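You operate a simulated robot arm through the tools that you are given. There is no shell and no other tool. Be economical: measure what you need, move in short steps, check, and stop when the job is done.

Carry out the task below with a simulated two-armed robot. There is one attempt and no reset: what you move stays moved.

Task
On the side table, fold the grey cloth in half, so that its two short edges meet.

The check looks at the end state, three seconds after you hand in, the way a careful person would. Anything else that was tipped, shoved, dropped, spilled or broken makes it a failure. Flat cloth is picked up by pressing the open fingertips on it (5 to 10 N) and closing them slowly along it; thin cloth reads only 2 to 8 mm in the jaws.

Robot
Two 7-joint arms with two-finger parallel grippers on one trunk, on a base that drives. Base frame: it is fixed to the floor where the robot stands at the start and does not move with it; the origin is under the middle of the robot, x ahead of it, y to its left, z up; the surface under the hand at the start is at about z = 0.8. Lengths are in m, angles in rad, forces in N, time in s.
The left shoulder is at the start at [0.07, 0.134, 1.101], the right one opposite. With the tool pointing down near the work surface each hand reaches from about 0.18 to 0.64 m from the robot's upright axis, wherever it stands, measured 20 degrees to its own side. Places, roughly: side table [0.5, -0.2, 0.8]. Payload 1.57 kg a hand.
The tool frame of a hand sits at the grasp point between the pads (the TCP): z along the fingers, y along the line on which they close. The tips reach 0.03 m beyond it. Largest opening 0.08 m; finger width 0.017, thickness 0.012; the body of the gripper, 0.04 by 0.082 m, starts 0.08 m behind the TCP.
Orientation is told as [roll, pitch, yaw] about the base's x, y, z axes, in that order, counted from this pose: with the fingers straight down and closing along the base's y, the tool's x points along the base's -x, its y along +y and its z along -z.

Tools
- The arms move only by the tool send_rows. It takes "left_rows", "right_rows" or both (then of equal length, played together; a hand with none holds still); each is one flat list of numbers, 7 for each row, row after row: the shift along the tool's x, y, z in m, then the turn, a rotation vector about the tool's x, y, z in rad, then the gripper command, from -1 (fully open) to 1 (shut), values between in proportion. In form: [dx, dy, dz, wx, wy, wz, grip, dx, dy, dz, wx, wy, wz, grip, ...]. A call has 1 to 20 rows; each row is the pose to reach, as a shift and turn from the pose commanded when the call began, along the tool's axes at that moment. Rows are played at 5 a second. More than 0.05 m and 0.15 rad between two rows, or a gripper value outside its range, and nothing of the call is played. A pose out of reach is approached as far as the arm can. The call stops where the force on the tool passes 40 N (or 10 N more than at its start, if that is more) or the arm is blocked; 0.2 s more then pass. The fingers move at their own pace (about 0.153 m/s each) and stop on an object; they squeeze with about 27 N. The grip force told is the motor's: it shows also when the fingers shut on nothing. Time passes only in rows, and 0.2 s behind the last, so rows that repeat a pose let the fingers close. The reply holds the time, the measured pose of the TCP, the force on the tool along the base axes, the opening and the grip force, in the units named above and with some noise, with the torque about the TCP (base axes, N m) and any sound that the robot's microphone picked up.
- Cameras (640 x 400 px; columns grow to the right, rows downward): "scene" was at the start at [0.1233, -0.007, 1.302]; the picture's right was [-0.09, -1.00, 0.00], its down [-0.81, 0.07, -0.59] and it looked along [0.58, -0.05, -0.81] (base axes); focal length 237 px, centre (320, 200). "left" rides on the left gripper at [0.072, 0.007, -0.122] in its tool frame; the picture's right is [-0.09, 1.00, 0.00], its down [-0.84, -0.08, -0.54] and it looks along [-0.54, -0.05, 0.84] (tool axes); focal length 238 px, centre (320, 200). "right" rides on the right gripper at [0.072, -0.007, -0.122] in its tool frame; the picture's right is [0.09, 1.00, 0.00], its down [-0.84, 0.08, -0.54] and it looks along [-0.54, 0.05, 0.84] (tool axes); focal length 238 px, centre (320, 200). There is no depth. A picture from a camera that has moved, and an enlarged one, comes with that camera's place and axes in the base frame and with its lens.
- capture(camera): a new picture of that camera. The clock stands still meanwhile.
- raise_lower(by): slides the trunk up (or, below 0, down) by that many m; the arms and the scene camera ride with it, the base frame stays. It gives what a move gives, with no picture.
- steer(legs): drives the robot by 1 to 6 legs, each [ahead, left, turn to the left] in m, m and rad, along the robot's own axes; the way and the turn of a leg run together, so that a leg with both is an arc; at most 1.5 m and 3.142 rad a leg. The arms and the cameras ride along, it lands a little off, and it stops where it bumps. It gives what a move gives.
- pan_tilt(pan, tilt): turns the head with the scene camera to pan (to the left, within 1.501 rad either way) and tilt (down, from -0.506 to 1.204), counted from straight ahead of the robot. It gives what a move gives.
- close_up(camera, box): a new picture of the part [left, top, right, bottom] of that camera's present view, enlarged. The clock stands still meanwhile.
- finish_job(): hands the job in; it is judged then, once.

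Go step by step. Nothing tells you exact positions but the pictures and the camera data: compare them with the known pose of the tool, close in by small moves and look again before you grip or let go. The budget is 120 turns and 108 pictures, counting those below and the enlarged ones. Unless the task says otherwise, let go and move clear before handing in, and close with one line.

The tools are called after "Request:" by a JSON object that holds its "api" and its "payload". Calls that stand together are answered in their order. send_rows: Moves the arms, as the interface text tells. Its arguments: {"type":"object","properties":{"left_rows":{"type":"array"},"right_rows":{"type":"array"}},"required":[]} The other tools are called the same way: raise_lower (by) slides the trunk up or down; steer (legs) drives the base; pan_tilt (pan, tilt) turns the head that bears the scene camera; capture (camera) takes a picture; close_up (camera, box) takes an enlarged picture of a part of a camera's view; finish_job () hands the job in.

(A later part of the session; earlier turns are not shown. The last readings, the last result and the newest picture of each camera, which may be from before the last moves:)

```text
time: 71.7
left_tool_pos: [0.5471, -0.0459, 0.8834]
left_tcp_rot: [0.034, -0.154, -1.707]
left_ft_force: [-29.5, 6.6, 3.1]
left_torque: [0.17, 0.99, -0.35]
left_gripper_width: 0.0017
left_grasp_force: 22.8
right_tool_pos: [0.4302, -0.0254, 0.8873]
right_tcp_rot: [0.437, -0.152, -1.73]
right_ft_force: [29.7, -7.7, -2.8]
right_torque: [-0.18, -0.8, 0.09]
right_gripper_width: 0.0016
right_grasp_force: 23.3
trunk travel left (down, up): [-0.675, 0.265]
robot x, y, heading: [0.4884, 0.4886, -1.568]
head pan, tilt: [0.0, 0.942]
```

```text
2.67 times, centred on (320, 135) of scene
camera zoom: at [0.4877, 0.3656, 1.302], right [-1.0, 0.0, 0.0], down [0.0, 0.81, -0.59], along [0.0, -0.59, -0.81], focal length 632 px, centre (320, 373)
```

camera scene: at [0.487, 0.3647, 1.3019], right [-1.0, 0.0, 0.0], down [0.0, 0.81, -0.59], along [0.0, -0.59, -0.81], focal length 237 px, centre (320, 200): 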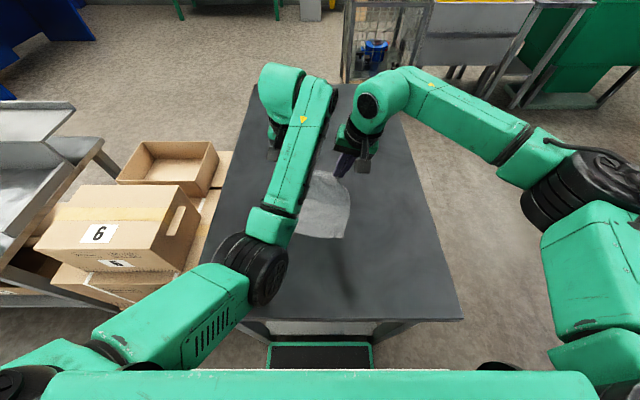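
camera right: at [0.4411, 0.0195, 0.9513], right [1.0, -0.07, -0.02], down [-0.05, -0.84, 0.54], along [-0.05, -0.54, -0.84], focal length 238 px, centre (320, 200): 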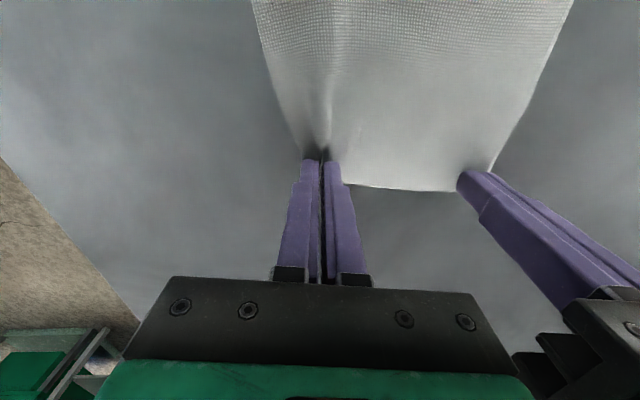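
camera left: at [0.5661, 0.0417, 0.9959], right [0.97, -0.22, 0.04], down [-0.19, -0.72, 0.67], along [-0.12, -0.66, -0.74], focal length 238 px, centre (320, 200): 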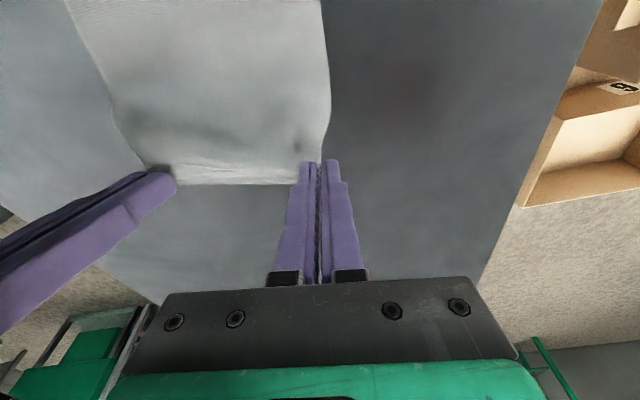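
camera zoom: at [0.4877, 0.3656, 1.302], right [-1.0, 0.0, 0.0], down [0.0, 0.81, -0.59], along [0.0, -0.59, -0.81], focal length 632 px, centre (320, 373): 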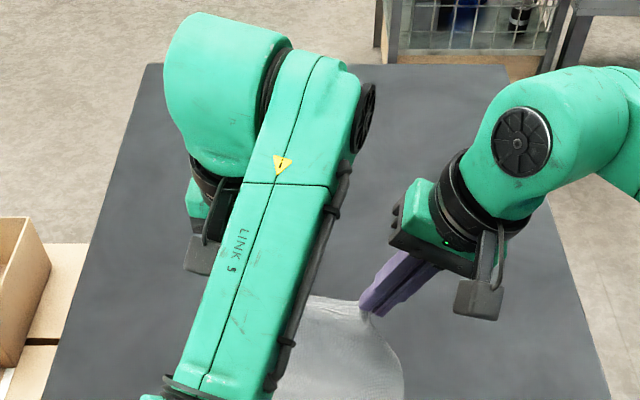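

The clearance is plain now, yet about 30 N remains, so the left command is simply off to +x. I'll bring the left in by 1 cm and watch the force.

Request:
{"api": "send_rows", "payload": {"left_rows": [0, -0.004, 0, 0, 0, 0, 1, 0, -0.008, 0, 0, 0, 0, 1, 0, -0.012, 0, 0, 0, 0, 1, 0, -0.012, 0, 0, 0, 0, 1]}}

```text
time: 72.8
left_tool_pos: [0.5429, -0.046, 0.8859]
left_tcp_rot: [0.044, -0.164, -1.696]
left_ft_force: [-10.3, 1.8, 1.5]
left_torque: [0.05, 0.31, -0.14]
left_gripper_width: 0.0014
left_grasp_force: 23.4
right_tool_pos: [0.4292, -0.0237, 0.8867]
right_tcp_rot: [0.436, -0.153, -1.73]
right_ft_force: [10.6, -1.9, -0.9]
right_torque: [-0.06, -0.31, 0.02]
right_gripper_width: 0.0014
right_grasp_force: 23.5
trunk travel left (down, up): [-0.675, 0.265]
robot x, y, heading: [0.4866, 0.4887, -1.573]
head pan, tilt: [0.0, 0.942]
stopped in row 4 (left hand): the arm was blocked; the commanded pose is now the measured one
```

The left arm is blocked sideways, but the tension is down to 10 N and the grip holds. I'll carry on along the arc toward me in short steps, keeping the present tilt.

Request:
{"api": "send_rows", "payload": {"left_rows": [0.014, 0, -0.0063, 0, 0, 0, 1, 0.028, 0, -0.0126, 0, 0, 0, 1, 0.042, 0, -0.019, 0, 0, 0, 1, 0.0567, 0, -0.0253, 0, 0, 0, 1, 0.0567, 0, -0.0253, 0, 0, 0, 1], "right_rows": [0.013, 0.0024, -0.005, 0, 0, 0, 1, 0.026, 0.0047, -0.01, 0, 0, 0, 1, 0.039, 0.007, -0.015, 0, 0, 0, 1, 0.0522, 0.0094, -0.0201, 0, 0, 0, 1, 0.0522, 0.0094, -0.0201, 0, 0, 0, 1]}}

Request:
{"api": "capture", "payload": {"camera": "scene"}}

Request:
{"api": "close_up", "payload": {"camera": "scene", "box": [240, 140, 400, 240]}}

Request:
{"api": "capture", "payload": {"camera": "left"}}

```text
time: 73.2
left_tool_pos: [0.5599, -0.0473, 0.8847]
left_tcp_rot: [0.063, -0.171, -1.683]
left_ft_force: [-33.4, 10.8, 5.2]
left_torque: [0.27, 1.13, -0.48]
left_gripper_width: 0.0016
left_grasp_force: 23.0
left hand out of reach, approached as far as the arm can: row 1
right_tool_pos: [0.4412, -0.0163, 0.8946]
right_tcp_rot: [0.457, -0.157, -1.719]
right_ft_force: [33.2, -10.9, -5.3]
right_torque: [-0.23, -0.73, 0.26]
right_gripper_width: 0.0015
right_grasp_force: 23.6
trunk travel left (down, up): [-0.675, 0.265]
robot x, y, heading: [0.4893, 0.4922, -1.57]
head pan, tilt: [0.0, 0.942]
stopped in row 1 (left hand): the force on the tool passed its limit at 50 N (the readings are from after the stop); the commanded pose is now the measured one
```

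```text
46 pictures are left
camera scene: at [0.4884, 0.3662, 1.3021], right [-1.0, 0.0, 0.0], down [0.0, 0.81, -0.59], along [0.0, -0.59, -0.81], focal length 237 px, centre (320, 200)
```

scene: 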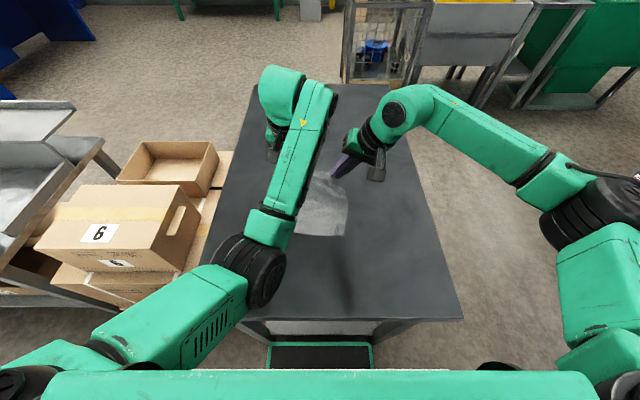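

```text
4.00 times, centred on (320, 190) of scene
camera zoom: at [0.4884, 0.3662, 1.3021], right [-1.0, 0.0, 0.0], down [0.0, 0.81, -0.59], along [0.0, -0.59, -0.81], focal length 947 px, centre (320, 240)
```

zoom: 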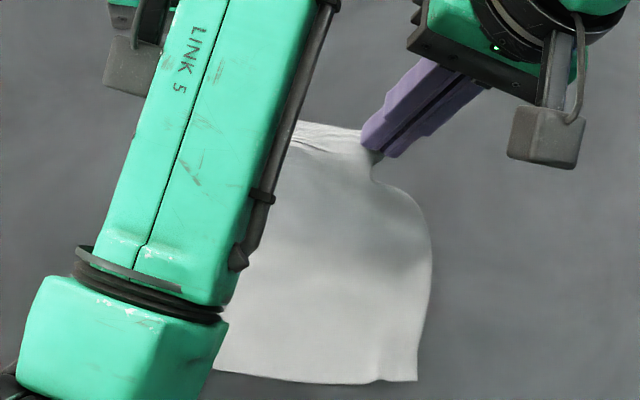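

```text
44 pictures are left
camera left: at [0.5693, 0.0445, 0.9932], right [0.98, -0.19, 0.08], down [-0.19, -0.72, 0.67], along [-0.07, -0.67, -0.74], focal length 238 px, centre (320, 200)
```

left: 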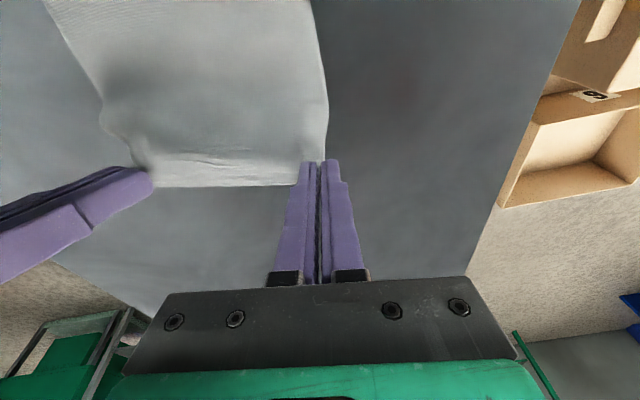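

The left arm has hit a joint limit, so I'll carry the cloth by driving the base backward and using the trunk, with the arms rigid. First I'll move the right hand inward to remove the tension.

Request:
{"api": "send_rows", "payload": {"right_rows": [0, 0.0055, 0.0025, 0, 0, 0, 1, 0, 0.0109, 0.005, 0, 0, 0, 1, 0, 0.0109, 0.005, 0, 0, 0, 1]}}

```text
time: 74.0
left_tool_pos: [0.561, -0.0467, 0.8833]
left_tcp_rot: [0.069, -0.168, -1.678]
left_ft_force: [-12.0, 4.4, 2.1]
left_torque: [0.1, 0.43, -0.19]
left_gripper_width: 0.0017
left_grasp_force: 23.8
right_tool_pos: [0.4471, -0.0196, 0.8921]
right_tcp_rot: [0.448, -0.153, -1.725]
right_ft_force: [12.4, -4.4, -1.8]
right_torque: [-0.07, -0.27, 0.1]
right_gripper_width: 0.0015
right_grasp_force: 23.5
trunk travel left (down, up): [-0.675, 0.265]
robot x, y, heading: [0.4838, 0.4911, -1.57]
head pan, tilt: [0.0, 0.942]
```

Now the tension is about 12 N. I'll ease the right hand a bit more inward and back, so the held edge is more nearly parallel to the near edge (which runs about (0.431, 0.104)–(0.585, 0.095)).

Request:
{"api": "send_rows", "payload": {"right_rows": [-0.006, 0.002, 0.002, 0, 0, 0, 1, -0.0118, 0.004, 0.0043, 0, 0, 0, 1, -0.0118, 0.004, 0.0043, 0, 0, 0, 1]}}

Request:
{"api": "raise_lower", "payload": {"by": 0.02}}

Request:
{"api": "steer", "payload": {"legs": [[-0.05, 0, 0]]}}

Request:
{"api": "capture", "payload": {"camera": "scene"}}

Request:
{"api": "close_up", "payload": {"camera": "scene", "box": [240, 120, 400, 220]}}

```text
time: 74.8
left_tool_pos: [0.5621, -0.0478, 0.8828]
left_tcp_rot: [0.072, -0.166, -1.677]
left_ft_force: [-2.6, 0.4, 0.9]
left_torque: [-0.03, 0.08, 0.01]
left_gripper_width: 0.0016
left_grasp_force: 23.1
right_tool_pos: [0.4504, -0.0314, 0.8916]
right_tcp_rot: [0.447, -0.153, -1.725]
right_ft_force: [1.7, 0.3, -0.8]
right_torque: [0.01, -0.03, 0.03]
right_gripper_width: 0.0015
right_grasp_force: 23.6
trunk travel left (down, up): [-0.675, 0.265]
robot x, y, heading: [0.4903, 0.4894, -1.566]
head pan, tilt: [0.0, 0.942]
```

```text
time: 75.5
left_tool_pos: [0.562, -0.0471, 0.9035]
left_tcp_rot: [0.071, -0.163, -1.678]
left_ft_force: [-1.5, 0.5, 0.2]
left_torque: [0.03, 0.05, -0.01]
left_gripper_width: 0.0016
left_grasp_force: 23.4
right_tool_pos: [0.4519, -0.0319, 0.9116]
right_tcp_rot: [0.448, -0.153, -1.724]
right_ft_force: [0.9, -0.3, -0.9]
right_torque: [0.02, -0.04, -0.01]
right_gripper_width: 0.0014
right_grasp_force: 23.0
trunk travel left (down, up): [-0.695, 0.245]
robot x, y, heading: [0.4873, 0.4886, -1.571]
head pan, tilt: [0.0, 0.942]
```

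```text
time: 76.4
left_tool_pos: [0.5629, 0.0008, 0.9011]
left_tcp_rot: [0.07, -0.164, -1.677]
left_ft_force: [-0.7, 0.0, -0.2]
left_torque: [0.01, 0.02, -0.03]
left_gripper_width: 0.0018
left_grasp_force: 22.7
right_tool_pos: [0.4504, 0.016, 0.9109]
right_tcp_rot: [0.449, -0.153, -1.722]
right_ft_force: [1.5, -0.2, -0.2]
right_torque: [-0.01, -0.01, 0.02]
right_gripper_width: 0.0013
right_grasp_force: 23.0
trunk travel left (down, up): [-0.695, 0.245]
robot x, y, heading: [0.486, 0.5406, -1.569]
head pan, tilt: [0.0, 0.942]
```

```text
43 pictures are left
camera scene: at [0.4871, 0.4136, 1.3217], right [-1.0, 0.0, 0.0], down [0.0, 0.81, -0.59], along [0.0, -0.59, -0.81], focal length 237 px, centre (320, 200)
```

scene: 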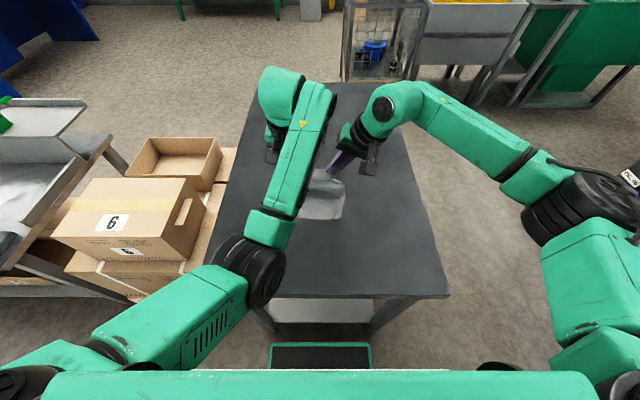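

```text
4.00 times, centred on (320, 170) of scene
camera zoom: at [0.4871, 0.4136, 1.3217], right [-1.0, 0.0, 0.0], down [0.0, 0.81, -0.59], along [0.0, -0.59, -0.81], focal length 947 px, centre (320, 320)
```

zoom: 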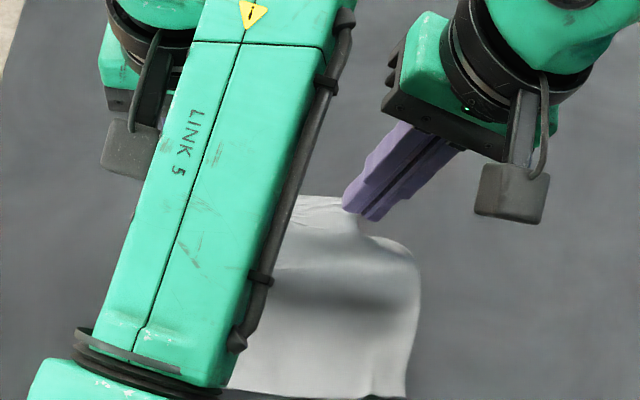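

The base drive moves the cloth well and everything is holding. I'll back off another 4 cm and check with the wrist cameras.

Request:
{"api": "steer", "payload": {"legs": [[-0.04, 0, 0]]}}

Request:
{"api": "raise_lower", "payload": {"by": -0.02}}

Request:
{"api": "capture", "payload": {"camera": "left"}}

Request:
{"api": "capture", "payload": {"camera": "right"}}

Request:
{"api": "close_up", "payload": {"camera": "scene", "box": [240, 120, 400, 220]}}

```text
time: 77.3
left_tool_pos: [0.563, 0.04, 0.9015]
left_tcp_rot: [0.071, -0.165, -1.675]
left_ft_force: [-2.8, -0.4, 0.8]
left_torque: [0.06, 0.08, 0.01]
left_gripper_width: 0.0015
left_grasp_force: 23.5
right_tool_pos: [0.4512, 0.0541, 0.9099]
right_tcp_rot: [0.448, -0.151, -1.722]
right_ft_force: [1.6, -0.1, -0.6]
right_torque: [0.01, -0.04, 0.02]
right_gripper_width: 0.0012
right_grasp_force: 23.6
trunk travel left (down, up): [-0.695, 0.245]
robot x, y, heading: [0.4905, 0.5792, -1.57]
head pan, tilt: [0.0, 0.942]
```

```text
time: 78.0
left_tool_pos: [0.5625, 0.0427, 0.8838]
left_tcp_rot: [0.073, -0.167, -1.676]
left_ft_force: [-3.0, 0.8, 1.1]
left_torque: [-0.01, 0.09, -0.03]
left_gripper_width: 0.0018
left_grasp_force: 23.7
right_tool_pos: [0.4512, 0.0578, 0.8915]
right_tcp_rot: [0.45, -0.156, -1.723]
right_ft_force: [3.0, 0.3, -1.2]
right_torque: [0.03, -0.04, 0.01]
right_gripper_width: 0.0015
right_grasp_force: 23.8
trunk travel left (down, up): [-0.675, 0.265]
robot x, y, heading: [0.4878, 0.577, -1.567]
head pan, tilt: [0.0, 0.942]
```

```text
41 pictures are left
camera left: at [0.5706, 0.1341, 0.992], right [0.98, -0.18, 0.09], down [-0.19, -0.72, 0.67], along [-0.06, -0.67, -0.74], focal length 238 px, centre (320, 200)
```

left: 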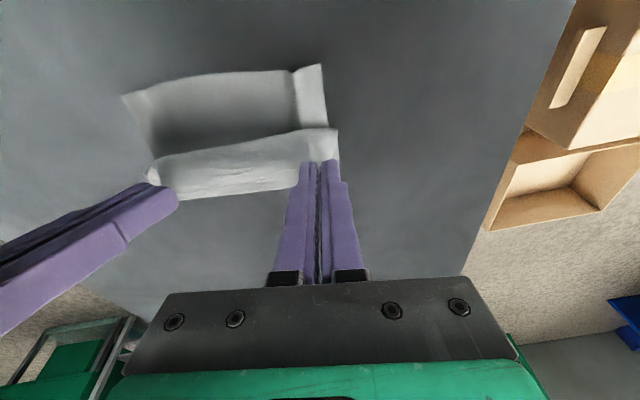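

```text
40 pictures are left
camera right: at [0.4065, 0.1538, 0.9849], right [0.91, 0.02, 0.41], down [-0.28, -0.71, 0.65], along [0.31, -0.7, -0.64], focal length 238 px, centre (320, 200)
```

right: 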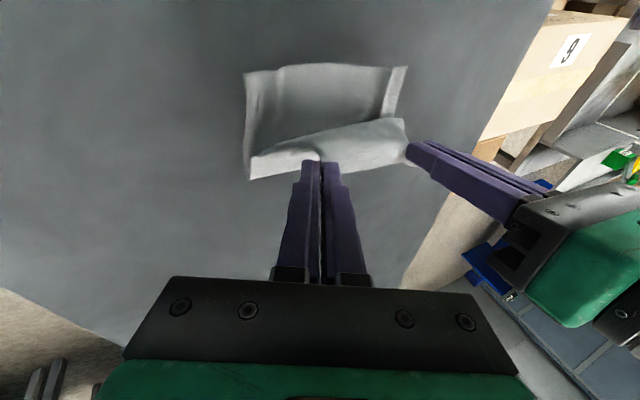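

```text
4.00 times, centred on (320, 170) of scene
camera zoom: at [0.4871, 0.456, 1.3021], right [-1.0, 0.0, 0.0], down [0.0, 0.81, -0.59], along [0.0, -0.59, -0.81], focal length 947 px, centre (320, 320)
```

zoom: 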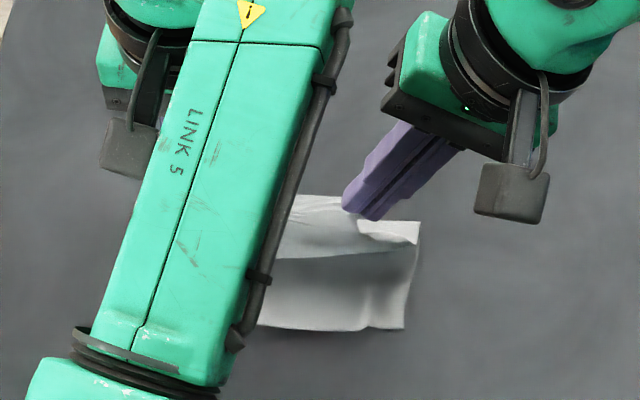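

The fold is forming nicely: the near edge runs (0.442, 0.100)–(0.581, 0.089) and the held edge is centred over it. I'll go back 2.5 cm more and lower.

Request:
{"api": "steer", "payload": {"legs": [[-0.025, 0, 0]]}}

Request:
{"api": "raise_lower", "payload": {"by": -0.022}}

Request:
{"api": "capture", "payload": {"camera": "left"}}

Request:
{"api": "capture", "payload": {"camera": "right"}}

```text
time: 78.8
left_tool_pos: [0.5624, 0.0644, 0.8811]
left_tcp_rot: [0.072, -0.164, -1.675]
left_ft_force: [-3.1, 1.2, 0.2]
left_torque: [0.05, 0.09, -0.01]
left_gripper_width: 0.0016
left_grasp_force: 23.6
right_tool_pos: [0.4514, 0.0794, 0.8906]
right_tcp_rot: [0.449, -0.153, -1.723]
right_ft_force: [3.3, -0.2, -0.5]
right_torque: [0.04, -0.08, 0.06]
right_gripper_width: 0.0013
right_grasp_force: 23.1
trunk travel left (down, up): [-0.675, 0.265]
robot x, y, heading: [0.4868, 0.6043, -1.569]
head pan, tilt: [0.0, 0.942]
```

```text
time: 79.4
left_tool_pos: [0.5635, 0.0669, 0.8615]
left_tcp_rot: [0.071, -0.168, -1.675]
left_ft_force: [-2.4, 0.9, -0.4]
left_torque: [0.05, 0.12, -0.04]
left_gripper_width: 0.0015
left_grasp_force: 23.3
right_tool_pos: [0.4503, 0.082, 0.8701]
right_tcp_rot: [0.449, -0.155, -1.722]
right_ft_force: [3.5, -0.2, -0.6]
right_torque: [-0.06, -0.08, 0.01]
right_gripper_width: 0.0017
right_grasp_force: 23.0
trunk travel left (down, up): [-0.653, 0.287]
robot x, y, heading: [0.4897, 0.6, -1.571]
head pan, tilt: [0.0, 0.942]
```

```text
38 pictures are left
camera left: at [0.5708, 0.1589, 0.9699], right [0.98, -0.18, 0.09], down [-0.19, -0.72, 0.67], along [-0.06, -0.67, -0.74], focal length 238 px, centre (320, 200)
```

left: 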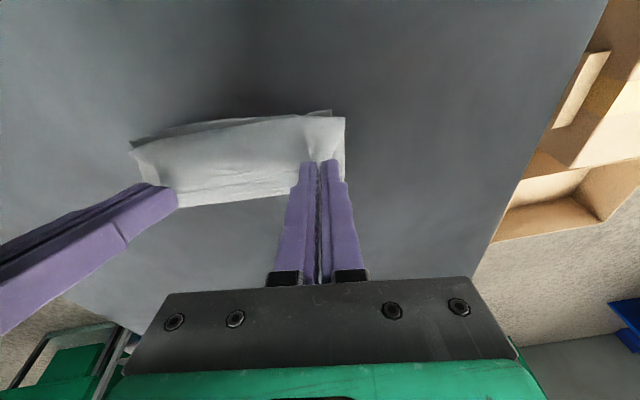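

```text
37 pictures are left
camera right: at [0.4066, 0.1786, 0.9629], right [0.91, 0.02, 0.41], down [-0.28, -0.71, 0.65], along [0.31, -0.7, -0.64], focal length 238 px, centre (320, 200)
```

right: 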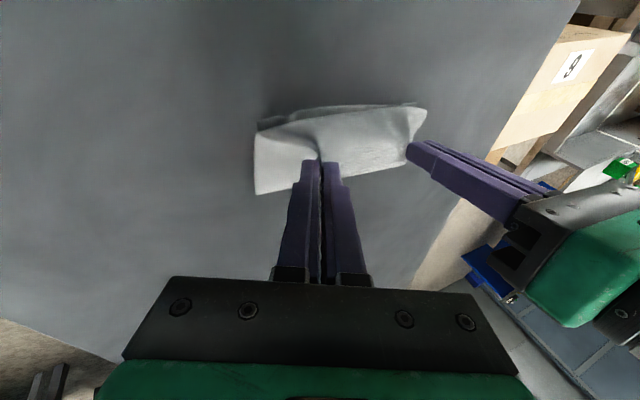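

The curl front now sits right above the near edge, with about 3–4 cm of held hem on top of it that will spring open on release. I'll move 1.5 cm forward to allow for that, and lower to just above the lower layer.

Request:
{"api": "steer", "payload": {"legs": [[0.015, 0, 0]]}}

Request:
{"api": "raise_lower", "payload": {"by": -0.018}}

Request:
{"api": "capture", "payload": {"camera": "left"}}

Request:
{"api": "capture", "payload": {"camera": "right"}}

```text
time: 80.2
left_tool_pos: [0.5627, 0.0523, 0.8622]
left_tcp_rot: [0.072, -0.169, -1.676]
left_ft_force: [-3.2, -0.3, 0.1]
left_torque: [0.01, 0.08, -0.03]
left_gripper_width: 0.0014
left_grasp_force: 22.7
right_tool_pos: [0.451, 0.0679, 0.8708]
right_tcp_rot: [0.448, -0.155, -1.723]
right_ft_force: [4.0, 0.4, 0.4]
right_torque: [0.0, -0.06, 0.05]
right_gripper_width: 0.0015
right_grasp_force: 23.3
trunk travel left (down, up): [-0.653, 0.287]
robot x, y, heading: [0.4864, 0.5887, -1.571]
head pan, tilt: [0.0, 0.942]
```

```text
time: 80.9
left_tool_pos: [0.5639, 0.0519, 0.8421]
left_tcp_rot: [0.071, -0.167, -1.674]
left_ft_force: [-3.3, 0.8, 1.0]
left_torque: [-0.01, 0.1, -0.04]
left_gripper_width: 0.0019
left_grasp_force: 23.2
right_tool_pos: [0.4519, 0.0657, 0.8513]
right_tcp_rot: [0.448, -0.153, -1.723]
right_ft_force: [3.9, -0.8, -0.2]
right_torque: [-0.02, -0.05, 0.06]
right_gripper_width: 0.0014
right_grasp_force: 23.4
trunk travel left (down, up): [-0.635, 0.305]
robot x, y, heading: [0.4847, 0.588, -1.565]
head pan, tilt: [0.0, 0.942]
```

```text
36 pictures are left
camera left: at [0.571, 0.143, 0.9515], right [0.98, -0.18, 0.09], down [-0.19, -0.72, 0.67], along [-0.06, -0.67, -0.74], focal length 238 px, centre (320, 200)
```

left: 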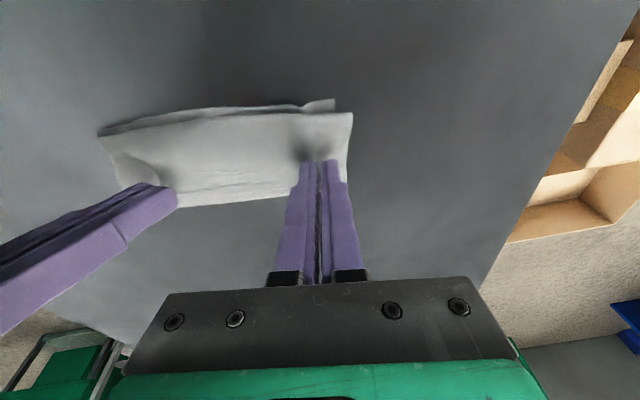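

```text
35 pictures are left
camera right: at [0.4067, 0.1627, 0.9444], right [0.91, 0.02, 0.41], down [-0.28, -0.71, 0.64], along [0.31, -0.7, -0.64], focal length 238 px, centre (320, 200)
```

right: 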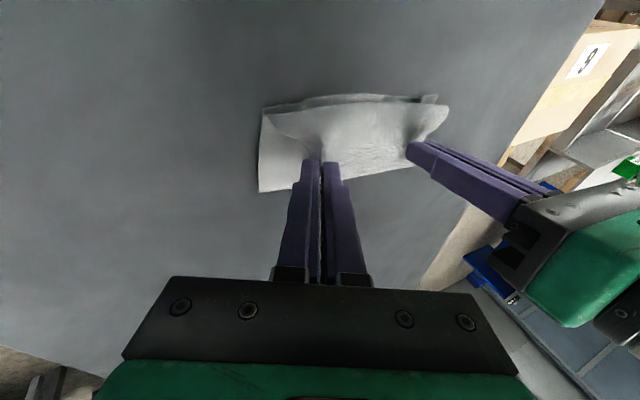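

The curl front is at y≈0.085 with about 5 cm of flap, so the edge would overshoot when it opens. I'll move 3 cm further forward, letting the fold line roll back.

Request:
{"api": "steer", "payload": {"legs": [[0.03, 0, 0]]}}

Request:
{"api": "capture", "payload": {"camera": "left"}}

Request:
{"api": "capture", "payload": {"camera": "right"}}

Request:
{"api": "close_up", "payload": {"camera": "scene", "box": [240, 120, 400, 220]}}

```text
time: 81.7
left_tool_pos: [0.5624, 0.0234, 0.8438]
left_tcp_rot: [0.072, -0.167, -1.676]
left_ft_force: [-3.1, 2.0, 0.3]
left_torque: [0.0, 0.11, -0.08]
left_gripper_width: 0.0016
left_grasp_force: 23.4
right_tool_pos: [0.4504, 0.0386, 0.8527]
right_tcp_rot: [0.448, -0.157, -1.722]
right_ft_force: [3.0, -0.9, -1.0]
right_torque: [-0.04, -0.02, 0.03]
right_gripper_width: 0.0013
right_grasp_force: 23.3
trunk travel left (down, up): [-0.635, 0.305]
robot x, y, heading: [0.4856, 0.5596, -1.57]
head pan, tilt: [0.0, 0.942]
```

```text
34 pictures are left
camera left: at [0.5709, 0.1147, 0.9523], right [0.98, -0.18, 0.09], down [-0.19, -0.72, 0.67], along [-0.06, -0.67, -0.74], focal length 238 px, centre (320, 200)
```

left: 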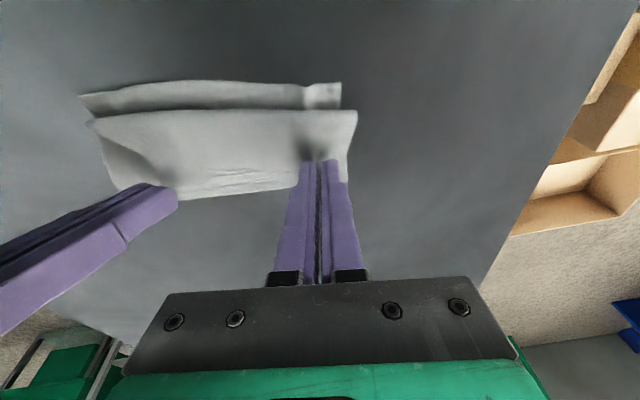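

```text
33 pictures are left
camera right: at [0.4067, 0.1344, 0.9453], right [0.91, 0.02, 0.41], down [-0.28, -0.71, 0.65], along [0.31, -0.7, -0.64], focal length 238 px, centre (320, 200)
```

right: 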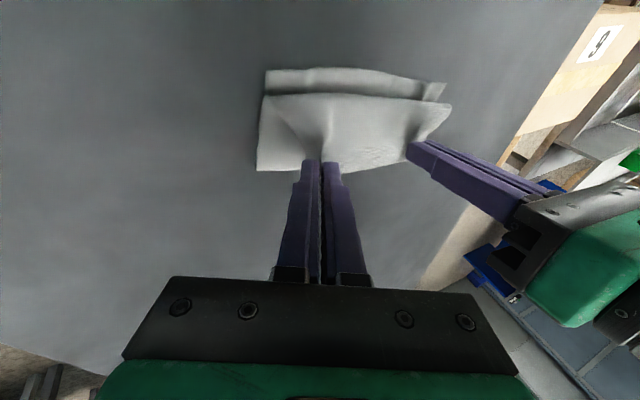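

```text
4.00 times, centred on (320, 170) of scene
camera zoom: at [0.4873, 0.4368, 1.2622], right [-1.0, 0.0, 0.0], down [0.0, 0.81, -0.59], along [0.0, -0.59, -0.81], focal length 947 px, centre (320, 320)
```

zoom: 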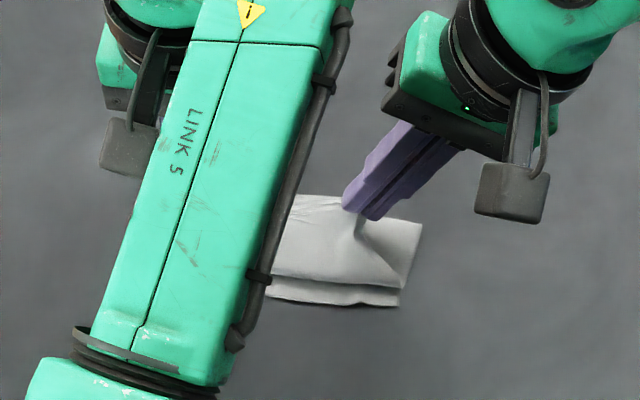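

Moving forward only lengthens the hem. A better plan is to go back so the hem is short, release and let it spring open with some overhang, and then push the overhanging edge back into alignment from above.

Request:
{"api": "raise_lower", "payload": {"by": 0.015}}

Request:
{"api": "steer", "payload": {"legs": [[-0.06, 0, 0]]}}

Request:
{"api": "capture", "payload": {"camera": "left"}}

Request:
{"api": "close_up", "payload": {"camera": "scene", "box": [240, 120, 400, 220]}}

```text
time: 82.3
left_tool_pos: [0.5629, 0.0202, 0.8579]
left_tcp_rot: [0.072, -0.167, -1.676]
left_ft_force: [-2.6, 0.6, 0.5]
left_torque: [-0.01, 0.09, 0.0]
left_gripper_width: 0.0015
left_grasp_force: 23.5
right_tool_pos: [0.4502, 0.0376, 0.8678]
right_tcp_rot: [0.45, -0.153, -1.722]
right_ft_force: [3.2, -0.9, -0.2]
right_torque: [0.02, -0.05, 0.04]
right_gripper_width: 0.0012
right_grasp_force: 23.4
trunk travel left (down, up): [-0.65, 0.29]
robot x, y, heading: [0.4892, 0.5569, -1.574]
head pan, tilt: [0.0, 0.942]
```

```text
time: 83.3
left_tool_pos: [0.5639, 0.0812, 0.857]
left_tcp_rot: [0.07, -0.165, -1.674]
left_ft_force: [-2.8, -0.6, 1.1]
left_torque: [-0.03, 0.15, -0.03]
left_gripper_width: 0.0019
left_grasp_force: 23.8
right_tool_pos: [0.4512, 0.0964, 0.8675]
right_tcp_rot: [0.448, -0.154, -1.722]
right_ft_force: [3.7, -0.6, -1.4]
right_torque: [0.01, -0.07, 0.02]
right_gripper_width: 0.0014
right_grasp_force: 23.3
trunk travel left (down, up): [-0.65, 0.29]
robot x, y, heading: [0.486, 0.6135, -1.566]
head pan, tilt: [0.0, 0.942]
```

```text
31 pictures are left
camera left: at [0.5711, 0.173, 0.9665], right [0.98, -0.18, 0.09], down [-0.19, -0.72, 0.67], along [-0.06, -0.67, -0.74], focal length 238 px, centre (320, 200)
```

left: 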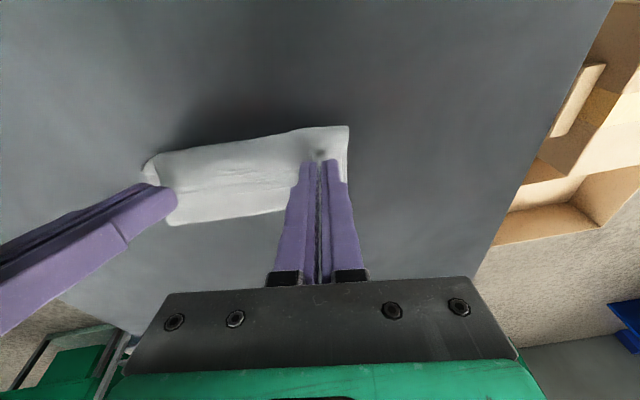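

```text
4.00 times, centred on (320, 170) of scene
camera zoom: at [0.487, 0.4945, 1.2769], right [-1.0, 0.0, 0.0], down [0.0, 0.81, -0.59], along [0.0, -0.59, -0.81], focal length 947 px, centre (320, 320)
```

zoom: 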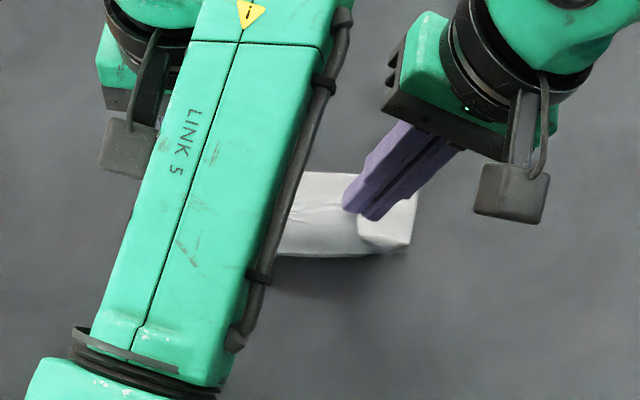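

The cloth is now carried past the near edge with a short hem. I'll release both hands and lift clear to see how it settles.

Request:
{"api": "send_rows", "payload": {"left_rows": [0, 0, 0, 0, 0, 0, 0.6, 0, 0, 0, 0, 0, 0, 0.2, 0, 0, 0, 0, 0, 0, 0.0, 0, 0, -0.02, 0, 0, 0, 0.0, 0, 0, -0.05, 0, 0, 0, 0, 0, 0, -0.08, 0, 0, 0, 0], "right_rows": [0, 0, 0, 0, 0, 0, 0.6, 0, 0, 0, 0, 0, 0, 0.2, 0, 0, 0, 0, 0, 0, 0.0, 0, 0, -0.02, 0, 0, 0, 0, 0, 0, -0.05, 0, 0, 0, 0, 0, 0, -0.08, 0, 0, 0, 0]}}

Request:
{"api": "capture", "payload": {"camera": "left"}}

Request:
{"api": "close_up", "payload": {"camera": "scene", "box": [240, 120, 400, 220]}}

```text
time: 84.7
left_tool_pos: [0.5572, 0.0542, 0.9136]
left_tcp_rot: [0.068, -0.169, -1.674]
left_ft_force: [-1.1, 0.9, -0.4]
left_torque: [0.0, -0.01, -0.02]
left_gripper_width: 0.0398
left_grasp_force: 0.1
left hand out of reach, approached as far as the arm can: row 4, 5, 6
right_tool_pos: [0.4191, 0.1138, 0.9376]
right_tcp_rot: [0.449, -0.154, -1.723]
right_ft_force: [-0.5, 0.5, -0.4]
right_torque: [0.02, 0.0, -0.02]
right_gripper_width: 0.0402
right_grasp_force: 0.0
trunk travel left (down, up): [-0.65, 0.29]
robot x, y, heading: [0.4848, 0.6167, -1.569]
head pan, tilt: [0.0, 0.942]
```

```text
29 pictures are left
camera left: at [0.5644, 0.1453, 1.0218], right [0.98, -0.18, 0.08], down [-0.19, -0.72, 0.67], along [-0.06, -0.67, -0.74], focal length 238 px, centre (320, 200)
```

left: 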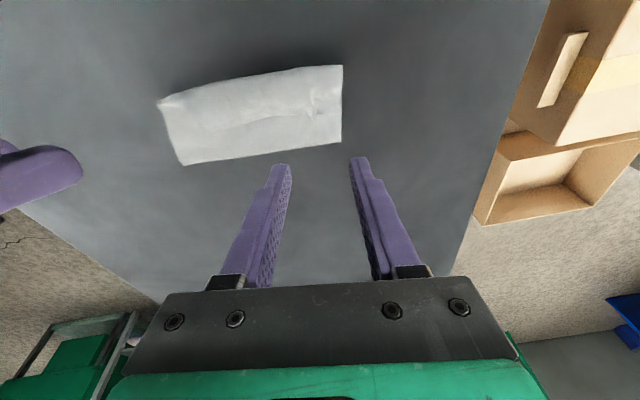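

```text
4.00 times, centred on (320, 170) of scene
camera zoom: at [0.4867, 0.4952, 1.277], right [-1.0, 0.0, 0.0], down [0.0, 0.81, -0.59], along [0.0, -0.59, -0.81], focal length 947 px, centre (320, 320)
```

zoom: 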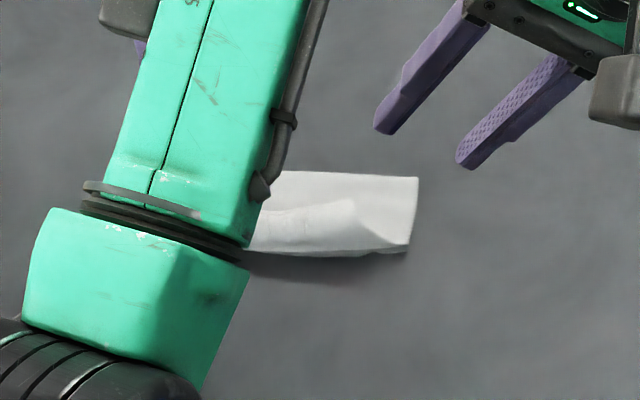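

The cloth now lies in a narrow folded strip, and I need a clear view. I'll move both arms outward and away.

Request:
{"api": "send_rows", "payload": {"left_rows": [0, 0.03, -0.01, 0, 0.04, 0, 0, 0, 0.06, -0.02, 0, 0.08, 0, 0, 0, 0.1, -0.03, 0, 0.12, 0, 0, 0, 0.14, -0.04, 0, 0.16, 0, 0, 0, 0.17, -0.05, 0, 0.16, 0, 0], "right_rows": [0, -0.02, -0.01, 0.1, 0, 0, 0, 0, -0.04, -0.01, 0.2, 0, 0, 0, 0, -0.06, -0.01, 0.3, 0, 0, 0, 0, -0.07, -0.01, 0.4, 0.06, 0, 0, 0, -0.08, -0.01, 0.44, 0.14, 0, 0]}}

Request:
{"api": "capture", "payload": {"camera": "scene"}}

Request:
{"api": "close_up", "payload": {"camera": "scene", "box": [264, 135, 376, 205]}}

```text
time: 85.9
left_tool_pos: [0.7247, 0.0456, 0.9736]
left_tcp_rot: [0.069, -0.007, -1.663]
left_ft_force: [0.1, 0.7, 0.1]
left_torque: [0.02, -0.01, -0.03]
left_gripper_width: 0.0399
left_grasp_force: 0.0
left hand out of reach, approached as far as the arm can: row 1, 2, 3
right_tool_pos: [0.3433, 0.1213, 0.9121]
right_tcp_rot: [0.002, -0.018, -1.691]
right_ft_force: [0.3, 0.2, 0.1]
right_torque: [0.02, -0.01, 0.0]
right_gripper_width: 0.0402
right_grasp_force: 0.2
trunk travel left (down, up): [-0.65, 0.29]
robot x, y, heading: [0.4895, 0.6172, -1.569]
head pan, tilt: [0.0, 0.942]
```

```text
27 pictures are left
camera scene: at [0.4879, 0.4944, 1.2769], right [-1.0, 0.0, 0.0], down [0.0, 0.81, -0.59], along [0.0, -0.59, -0.81], focal length 237 px, centre (320, 200)
```

scene: 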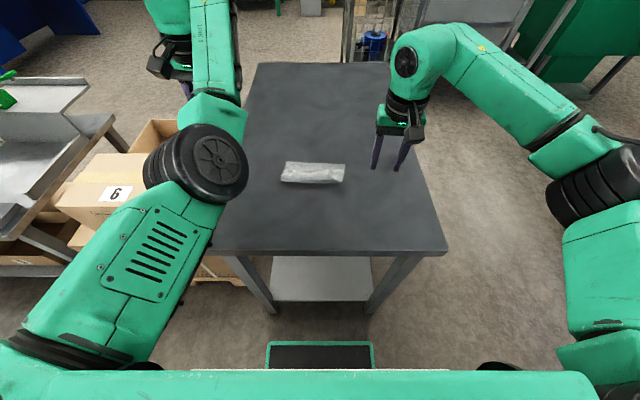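

```text
5.71 times, centred on (320, 170) of scene
camera zoom: at [0.4879, 0.4944, 1.2769], right [-1.0, 0.0, 0.0], down [0.0, 0.81, -0.59], along [0.0, -0.59, -0.81], focal length 1353 px, centre (320, 371)
```

zoom: 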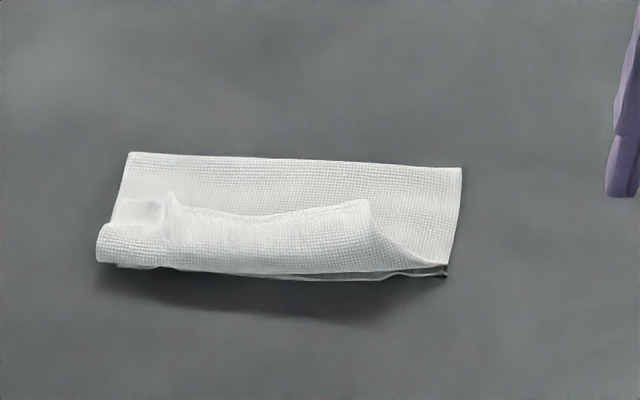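

The strip consists of the fold at y≈0.013–0.024, a curl front at y≈0.092, and the held edge rolled back on top as a 3 cm flap. I'll drive in, open the right gripper wide, and sweep the flap over toward me from behind.

Request:
{"api": "steer", "payload": {"legs": [[0.08, 0, 0]]}}

Request:
{"api": "send_rows", "payload": {"right_rows": [0, 0.03, 0, 0, 0, -0.03, -1, 0, 0.06, 0, 0, 0, -0.06, -1, 0, 0.09, 0, 0, 0, -0.09, -1, 0, 0.12, 0, 0, 0, -0.12, -1, 0, 0.152, 0.02, 0, 0, -0.12, -1, 0, 0.152, 0.02, 0, 0, -0.12, -1]}}

Request:
{"api": "capture", "payload": {"camera": "right"}}

Request:
{"api": "close_up", "payload": {"camera": "scene", "box": [240, 140, 400, 240]}}

```text
time: 87.0
left_tool_pos: [0.7231, -0.033, 0.9738]
left_tcp_rot: [0.07, -0.007, -1.662]
left_ft_force: [0.9, -0.4, -0.6]
left_torque: [0.02, -0.04, 0.0]
left_gripper_width: 0.04
left_grasp_force: 0.0
right_tool_pos: [0.3427, 0.041, 0.9122]
right_tcp_rot: [0.005, -0.019, -1.691]
right_ft_force: [-0.1, -0.7, 0.4]
right_torque: [0.0, -0.03, -0.03]
right_gripper_width: 0.04
right_grasp_force: 0.0
trunk travel left (down, up): [-0.65, 0.29]
robot x, y, heading: [0.4863, 0.5462, -1.565]
head pan, tilt: [0.0, 0.942]
```

```text
time: 88.3
left_tool_pos: [0.7232, -0.0337, 0.9742]
left_tcp_rot: [0.073, -0.008, -1.661]
left_ft_force: [0.2, -0.2, -0.2]
left_torque: [0.05, -0.01, 0.02]
left_gripper_width: 0.0403
left_grasp_force: 0.0
right_tool_pos: [0.4928, 0.0237, 0.893]
right_tcp_rot: [0.005, -0.02, -1.57]
right_ft_force: [0.4, 0.9, 0.0]
right_torque: [0.02, -0.03, 0.02]
right_gripper_width: 0.0799
right_grasp_force: 0.1
trunk travel left (down, up): [-0.65, 0.29]
robot x, y, heading: [0.4859, 0.5388, -1.562]
head pan, tilt: [0.0, 0.942]
```

```text
25 pictures are left
camera right: at [0.4869, 0.0979, 1.0125], right [1.0, 0.09, 0.0], down [0.08, -0.83, 0.56], along [0.05, -0.56, -0.83], focal length 238 px, centre (320, 200)
```

right: 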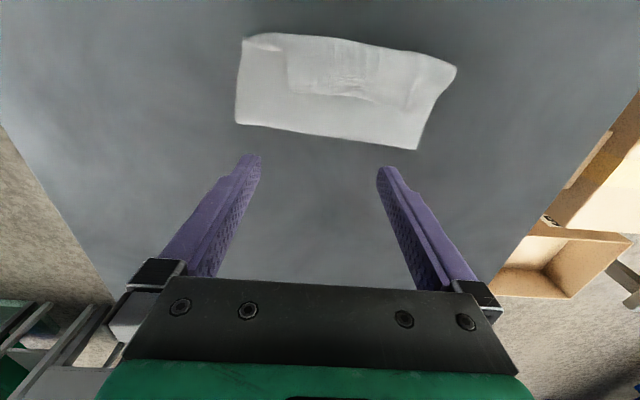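

```text
4.00 times, centred on (320, 190) of scene
camera zoom: at [0.4867, 0.4154, 1.277], right [-1.0, 0.0, 0.0], down [0.0, 0.81, -0.59], along [0.0, -0.59, -0.81], focal length 947 px, centre (320, 240)
```

zoom: 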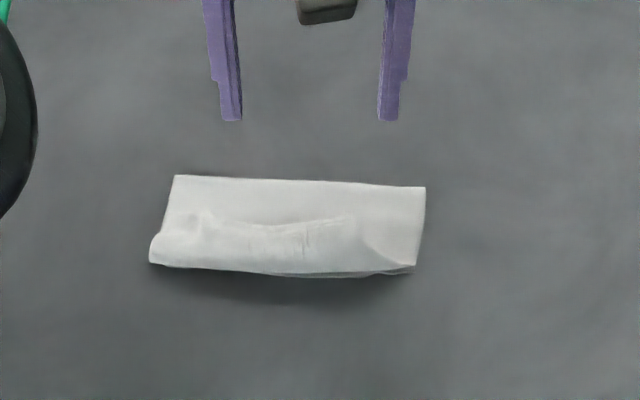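

The flap edge is at y≈0.062 and the fold at y≈0.02–0.03. I'll lower the open fingertips between them, just above the layer, and check before pushing.

Request:
{"api": "send_rows", "payload": {"right_rows": [0.01, 0.006, 0.015, 0, 0, 0, -1, 0.018, 0.012, 0.03, 0, 0, 0, -1, 0.018, 0.012, 0.044, 0, 0, 0, -1, 0.018, 0.012, 0.05, 0, 0, 0, -1, 0.018, 0.012, 0.05, 0, 0, 0, -1]}}

Request:
{"api": "close_up", "payload": {"camera": "right", "box": [160, 0, 520, 225]}}

```text
time: 89.5
left_tool_pos: [0.7225, -0.0341, 0.9735]
left_tcp_rot: [0.071, -0.007, -1.66]
left_ft_force: [-0.2, 1.5, 0.2]
left_torque: [0.0, 0.02, 0.0]
left_gripper_width: 0.04
left_grasp_force: 0.1
right_tool_pos: [0.5062, 0.0392, 0.8427]
right_tcp_rot: [0.004, -0.018, -1.57]
right_ft_force: [0.2, -0.6, 0.2]
right_torque: [0.01, -0.01, 0.01]
right_gripper_width: 0.0798
right_grasp_force: 0.0
trunk travel left (down, up): [-0.65, 0.29]
robot x, y, heading: [0.4863, 0.5393, -1.572]
head pan, tilt: [0.0, 0.942]
```

```text
1.78 times, centred on (340, 112) of right
camera zoom: at [0.4998, 0.114, 0.9615], right [1.0, 0.09, 0.0], down [0.08, -0.83, 0.56], along [0.05, -0.56, -0.83], focal length 424 px, centre (284, 356)
```

zoom: 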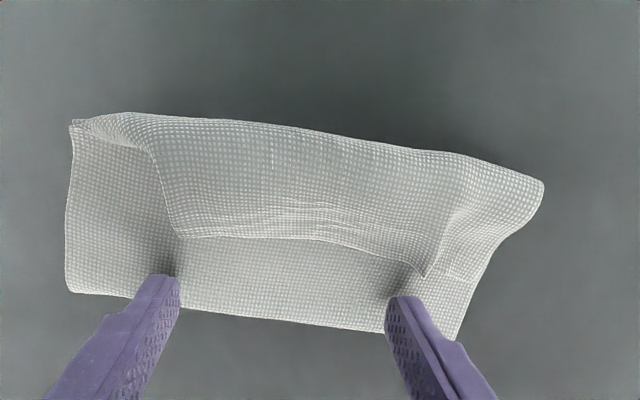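

This is a clear view: the fingers stand behind the flap. I'll narrow them slightly to catch the flap squarely and sweep it up and over toward me in an arc.

Request:
{"api": "send_rows", "payload": {"right_rows": [0, 0.008, -0.001, 0, 0, 0, -0.6, 0.006, 0.008, -0.001, 0, 0, 0, -0.6, 0.014, 0.008, -0.002, 0, 0, 0, -0.6, 0.022, 0.008, -0.005, 0, 0, 0, -0.6, 0.03, 0.008, -0.009, 0, 0, 0, -0.6, 0.038, 0.008, -0.013, 0, 0, 0, -0.6, 0.038, 0.008, -0.013, 0, 0, 0, -0.6]}}

Request:
{"api": "close_up", "payload": {"camera": "right", "box": [160, 0, 520, 225]}}

Request:
{"api": "close_up", "payload": {"camera": "scene", "box": [264, 150, 376, 220]}}

```text
time: 91.2
left_tool_pos: [0.7236, -0.0323, 0.9736]
left_tcp_rot: [0.07, -0.006, -1.661]
left_ft_force: [0.3, 0.4, 0.2]
left_torque: [0.01, 0.01, 0.03]
left_gripper_width: 0.04
left_grasp_force: 0.1
right_tool_pos: [0.5144, 0.0788, 0.855]
right_tcp_rot: [0.005, -0.018, -1.572]
right_ft_force: [0.9, 0.2, 0.0]
right_torque: [0.01, -0.01, -0.01]
right_gripper_width: 0.0639
right_grasp_force: 0.0
trunk travel left (down, up): [-0.65, 0.29]
robot x, y, heading: [0.4856, 0.5427, -1.568]
head pan, tilt: [0.0, 0.942]
```

```text
1.78 times, centred on (340, 112) of right
camera zoom: at [0.5071, 0.1525, 0.9737], right [1.0, 0.09, 0.0], down [0.08, -0.83, 0.56], along [0.05, -0.56, -0.83], focal length 424 px, centre (284, 356)
```

zoom: 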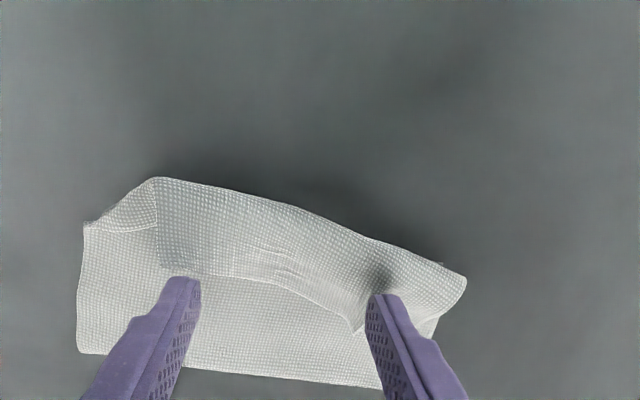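

```text
5.71 times, centred on (320, 185) of scene
camera zoom: at [0.4876, 0.4148, 1.277], right [-1.0, 0.0, 0.0], down [0.0, 0.81, -0.59], along [0.0, -0.59, -0.81], focal length 1353 px, centre (320, 286)
```

zoom: 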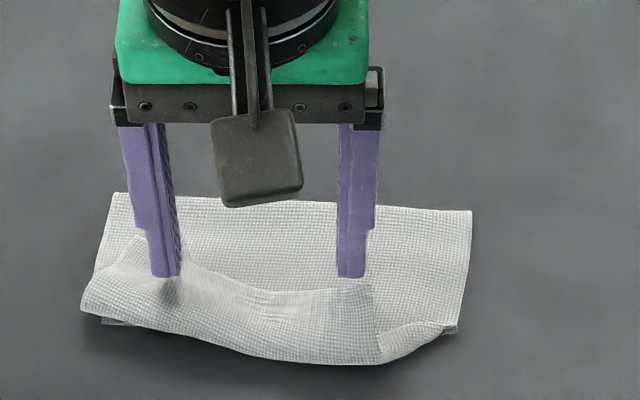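

The tips were a bit high and rode over the flap edge. I'll lift, go back behind it with a yaw matched to the edge's slant, and come down to light contact with the layer beneath.

Request:
{"api": "send_rows", "payload": {"right_rows": [0, 0, -0.02, 0, 0, 0, -0.6, -0.017, -0.002, -0.02, 0, 0, 0.1, -0.6, -0.033, -0.004, -0.018, 0, 0, 0.2, -0.6, -0.033, -0.004, 0.0, 0, 0, 0.2, -0.6, -0.033, -0.004, 0.014, 0, 0, 0.2, -0.6, -0.033, -0.004, 0.019, 0, 0, 0.2, -0.6, -0.033, -0.004, 0.021, 0, 0, 0.2, -0.6]}}

Request:
{"api": "close_up", "payload": {"camera": "right", "box": [160, 0, 520, 225]}}

```text
time: 92.8
left_tool_pos: [0.7235, -0.0338, 0.9738]
left_tcp_rot: [0.072, -0.007, -1.661]
left_ft_force: [0.8, -1.3, 0.5]
left_torque: [-0.02, 0.01, -0.01]
left_gripper_width: 0.04
left_grasp_force: 0.1
right_tool_pos: [0.5098, 0.0457, 0.8348]
right_tcp_rot: [0.008, -0.019, -1.772]
right_ft_force: [0.1, 0.3, -0.1]
right_torque: [-0.04, 0.01, -0.01]
right_gripper_width: 0.064
right_grasp_force: 0.0
trunk travel left (down, up): [-0.65, 0.29]
robot x, y, heading: [0.4913, 0.5359, -1.571]
head pan, tilt: [0.0, 0.942]
```

```text
1.78 times, centred on (340, 112) of right
camera zoom: at [0.5181, 0.1191, 0.9532], right [0.99, -0.11, 0.01], down [-0.09, -0.82, 0.56], along [-0.06, -0.56, -0.83], focal length 424 px, centre (284, 356)
```

zoom: 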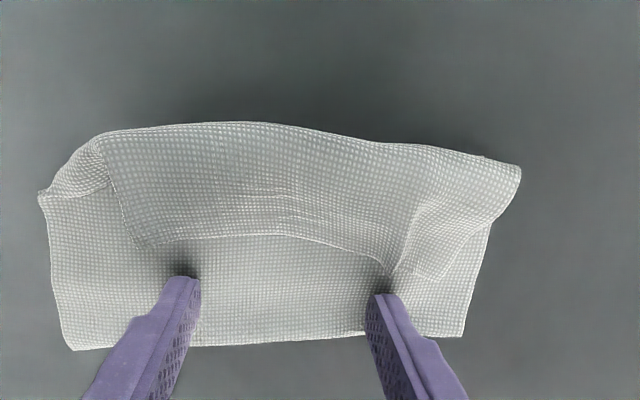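

The fingers are well aligned behind the flap. I'll go down another 1.5 mm, push under the edge, then rise and carry it over.

Request:
{"api": "send_rows", "payload": {"right_rows": [0, 0, 0.0015, 0, 0, 0, -0.6, 0.006, 0, 0.0015, 0, 0, 0, -0.6, 0.012, 0, 0.0015, 0, 0, 0, -0.6, 0.018, 0, 0.0015, 0, 0, 0, -0.6, 0.024, 0, 0.001, 0, 0, 0, -0.6, 0.03, 0, -0.001, 0, 0, 0, -0.6, 0.03, 0, -0.001, 0, 0, 0, -0.6]}}

Request:
{"api": "close_up", "payload": {"camera": "right", "box": [160, 0, 520, 225]}}

Request:
{"api": "close_up", "payload": {"camera": "scene", "box": [264, 150, 376, 220]}}

```text
time: 94.3
left_tool_pos: [0.7235, -0.0343, 0.9729]
left_tcp_rot: [0.07, -0.006, -1.662]
left_ft_force: [-0.3, -0.5, -0.1]
left_torque: [-0.01, -0.06, 0.0]
left_gripper_width: 0.0403
left_grasp_force: 0.1
right_tool_pos: [0.5164, 0.0738, 0.8353]
right_tcp_rot: [0.007, -0.02, -1.771]
right_ft_force: [-0.6, 0.1, 0.6]
right_torque: [0.0, -0.03, -0.02]
right_gripper_width: 0.0639
right_grasp_force: 0.1
trunk travel left (down, up): [-0.65, 0.29]
robot x, y, heading: [0.482, 0.5395, -1.567]
head pan, tilt: [0.0, 0.942]
```

```text
1.78 times, centred on (340, 112) of right
camera zoom: at [0.5238, 0.1484, 0.9537], right [0.99, -0.11, 0.01], down [-0.09, -0.82, 0.56], along [-0.06, -0.56, -0.83], focal length 424 px, centre (284, 356)
```

zoom: 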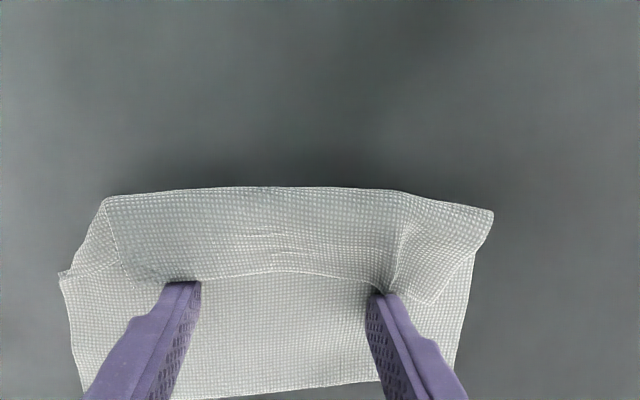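

```text
5.71 times, centred on (320, 185) of scene
camera zoom: at [0.4875, 0.4149, 1.277], right [-1.0, 0.0, 0.0], down [0.0, 0.81, -0.59], along [0.0, -0.59, -0.81], focal length 1353 px, centre (320, 286)
```

zoom: 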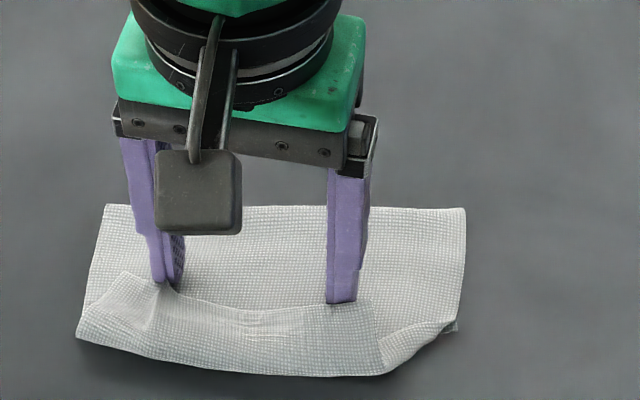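

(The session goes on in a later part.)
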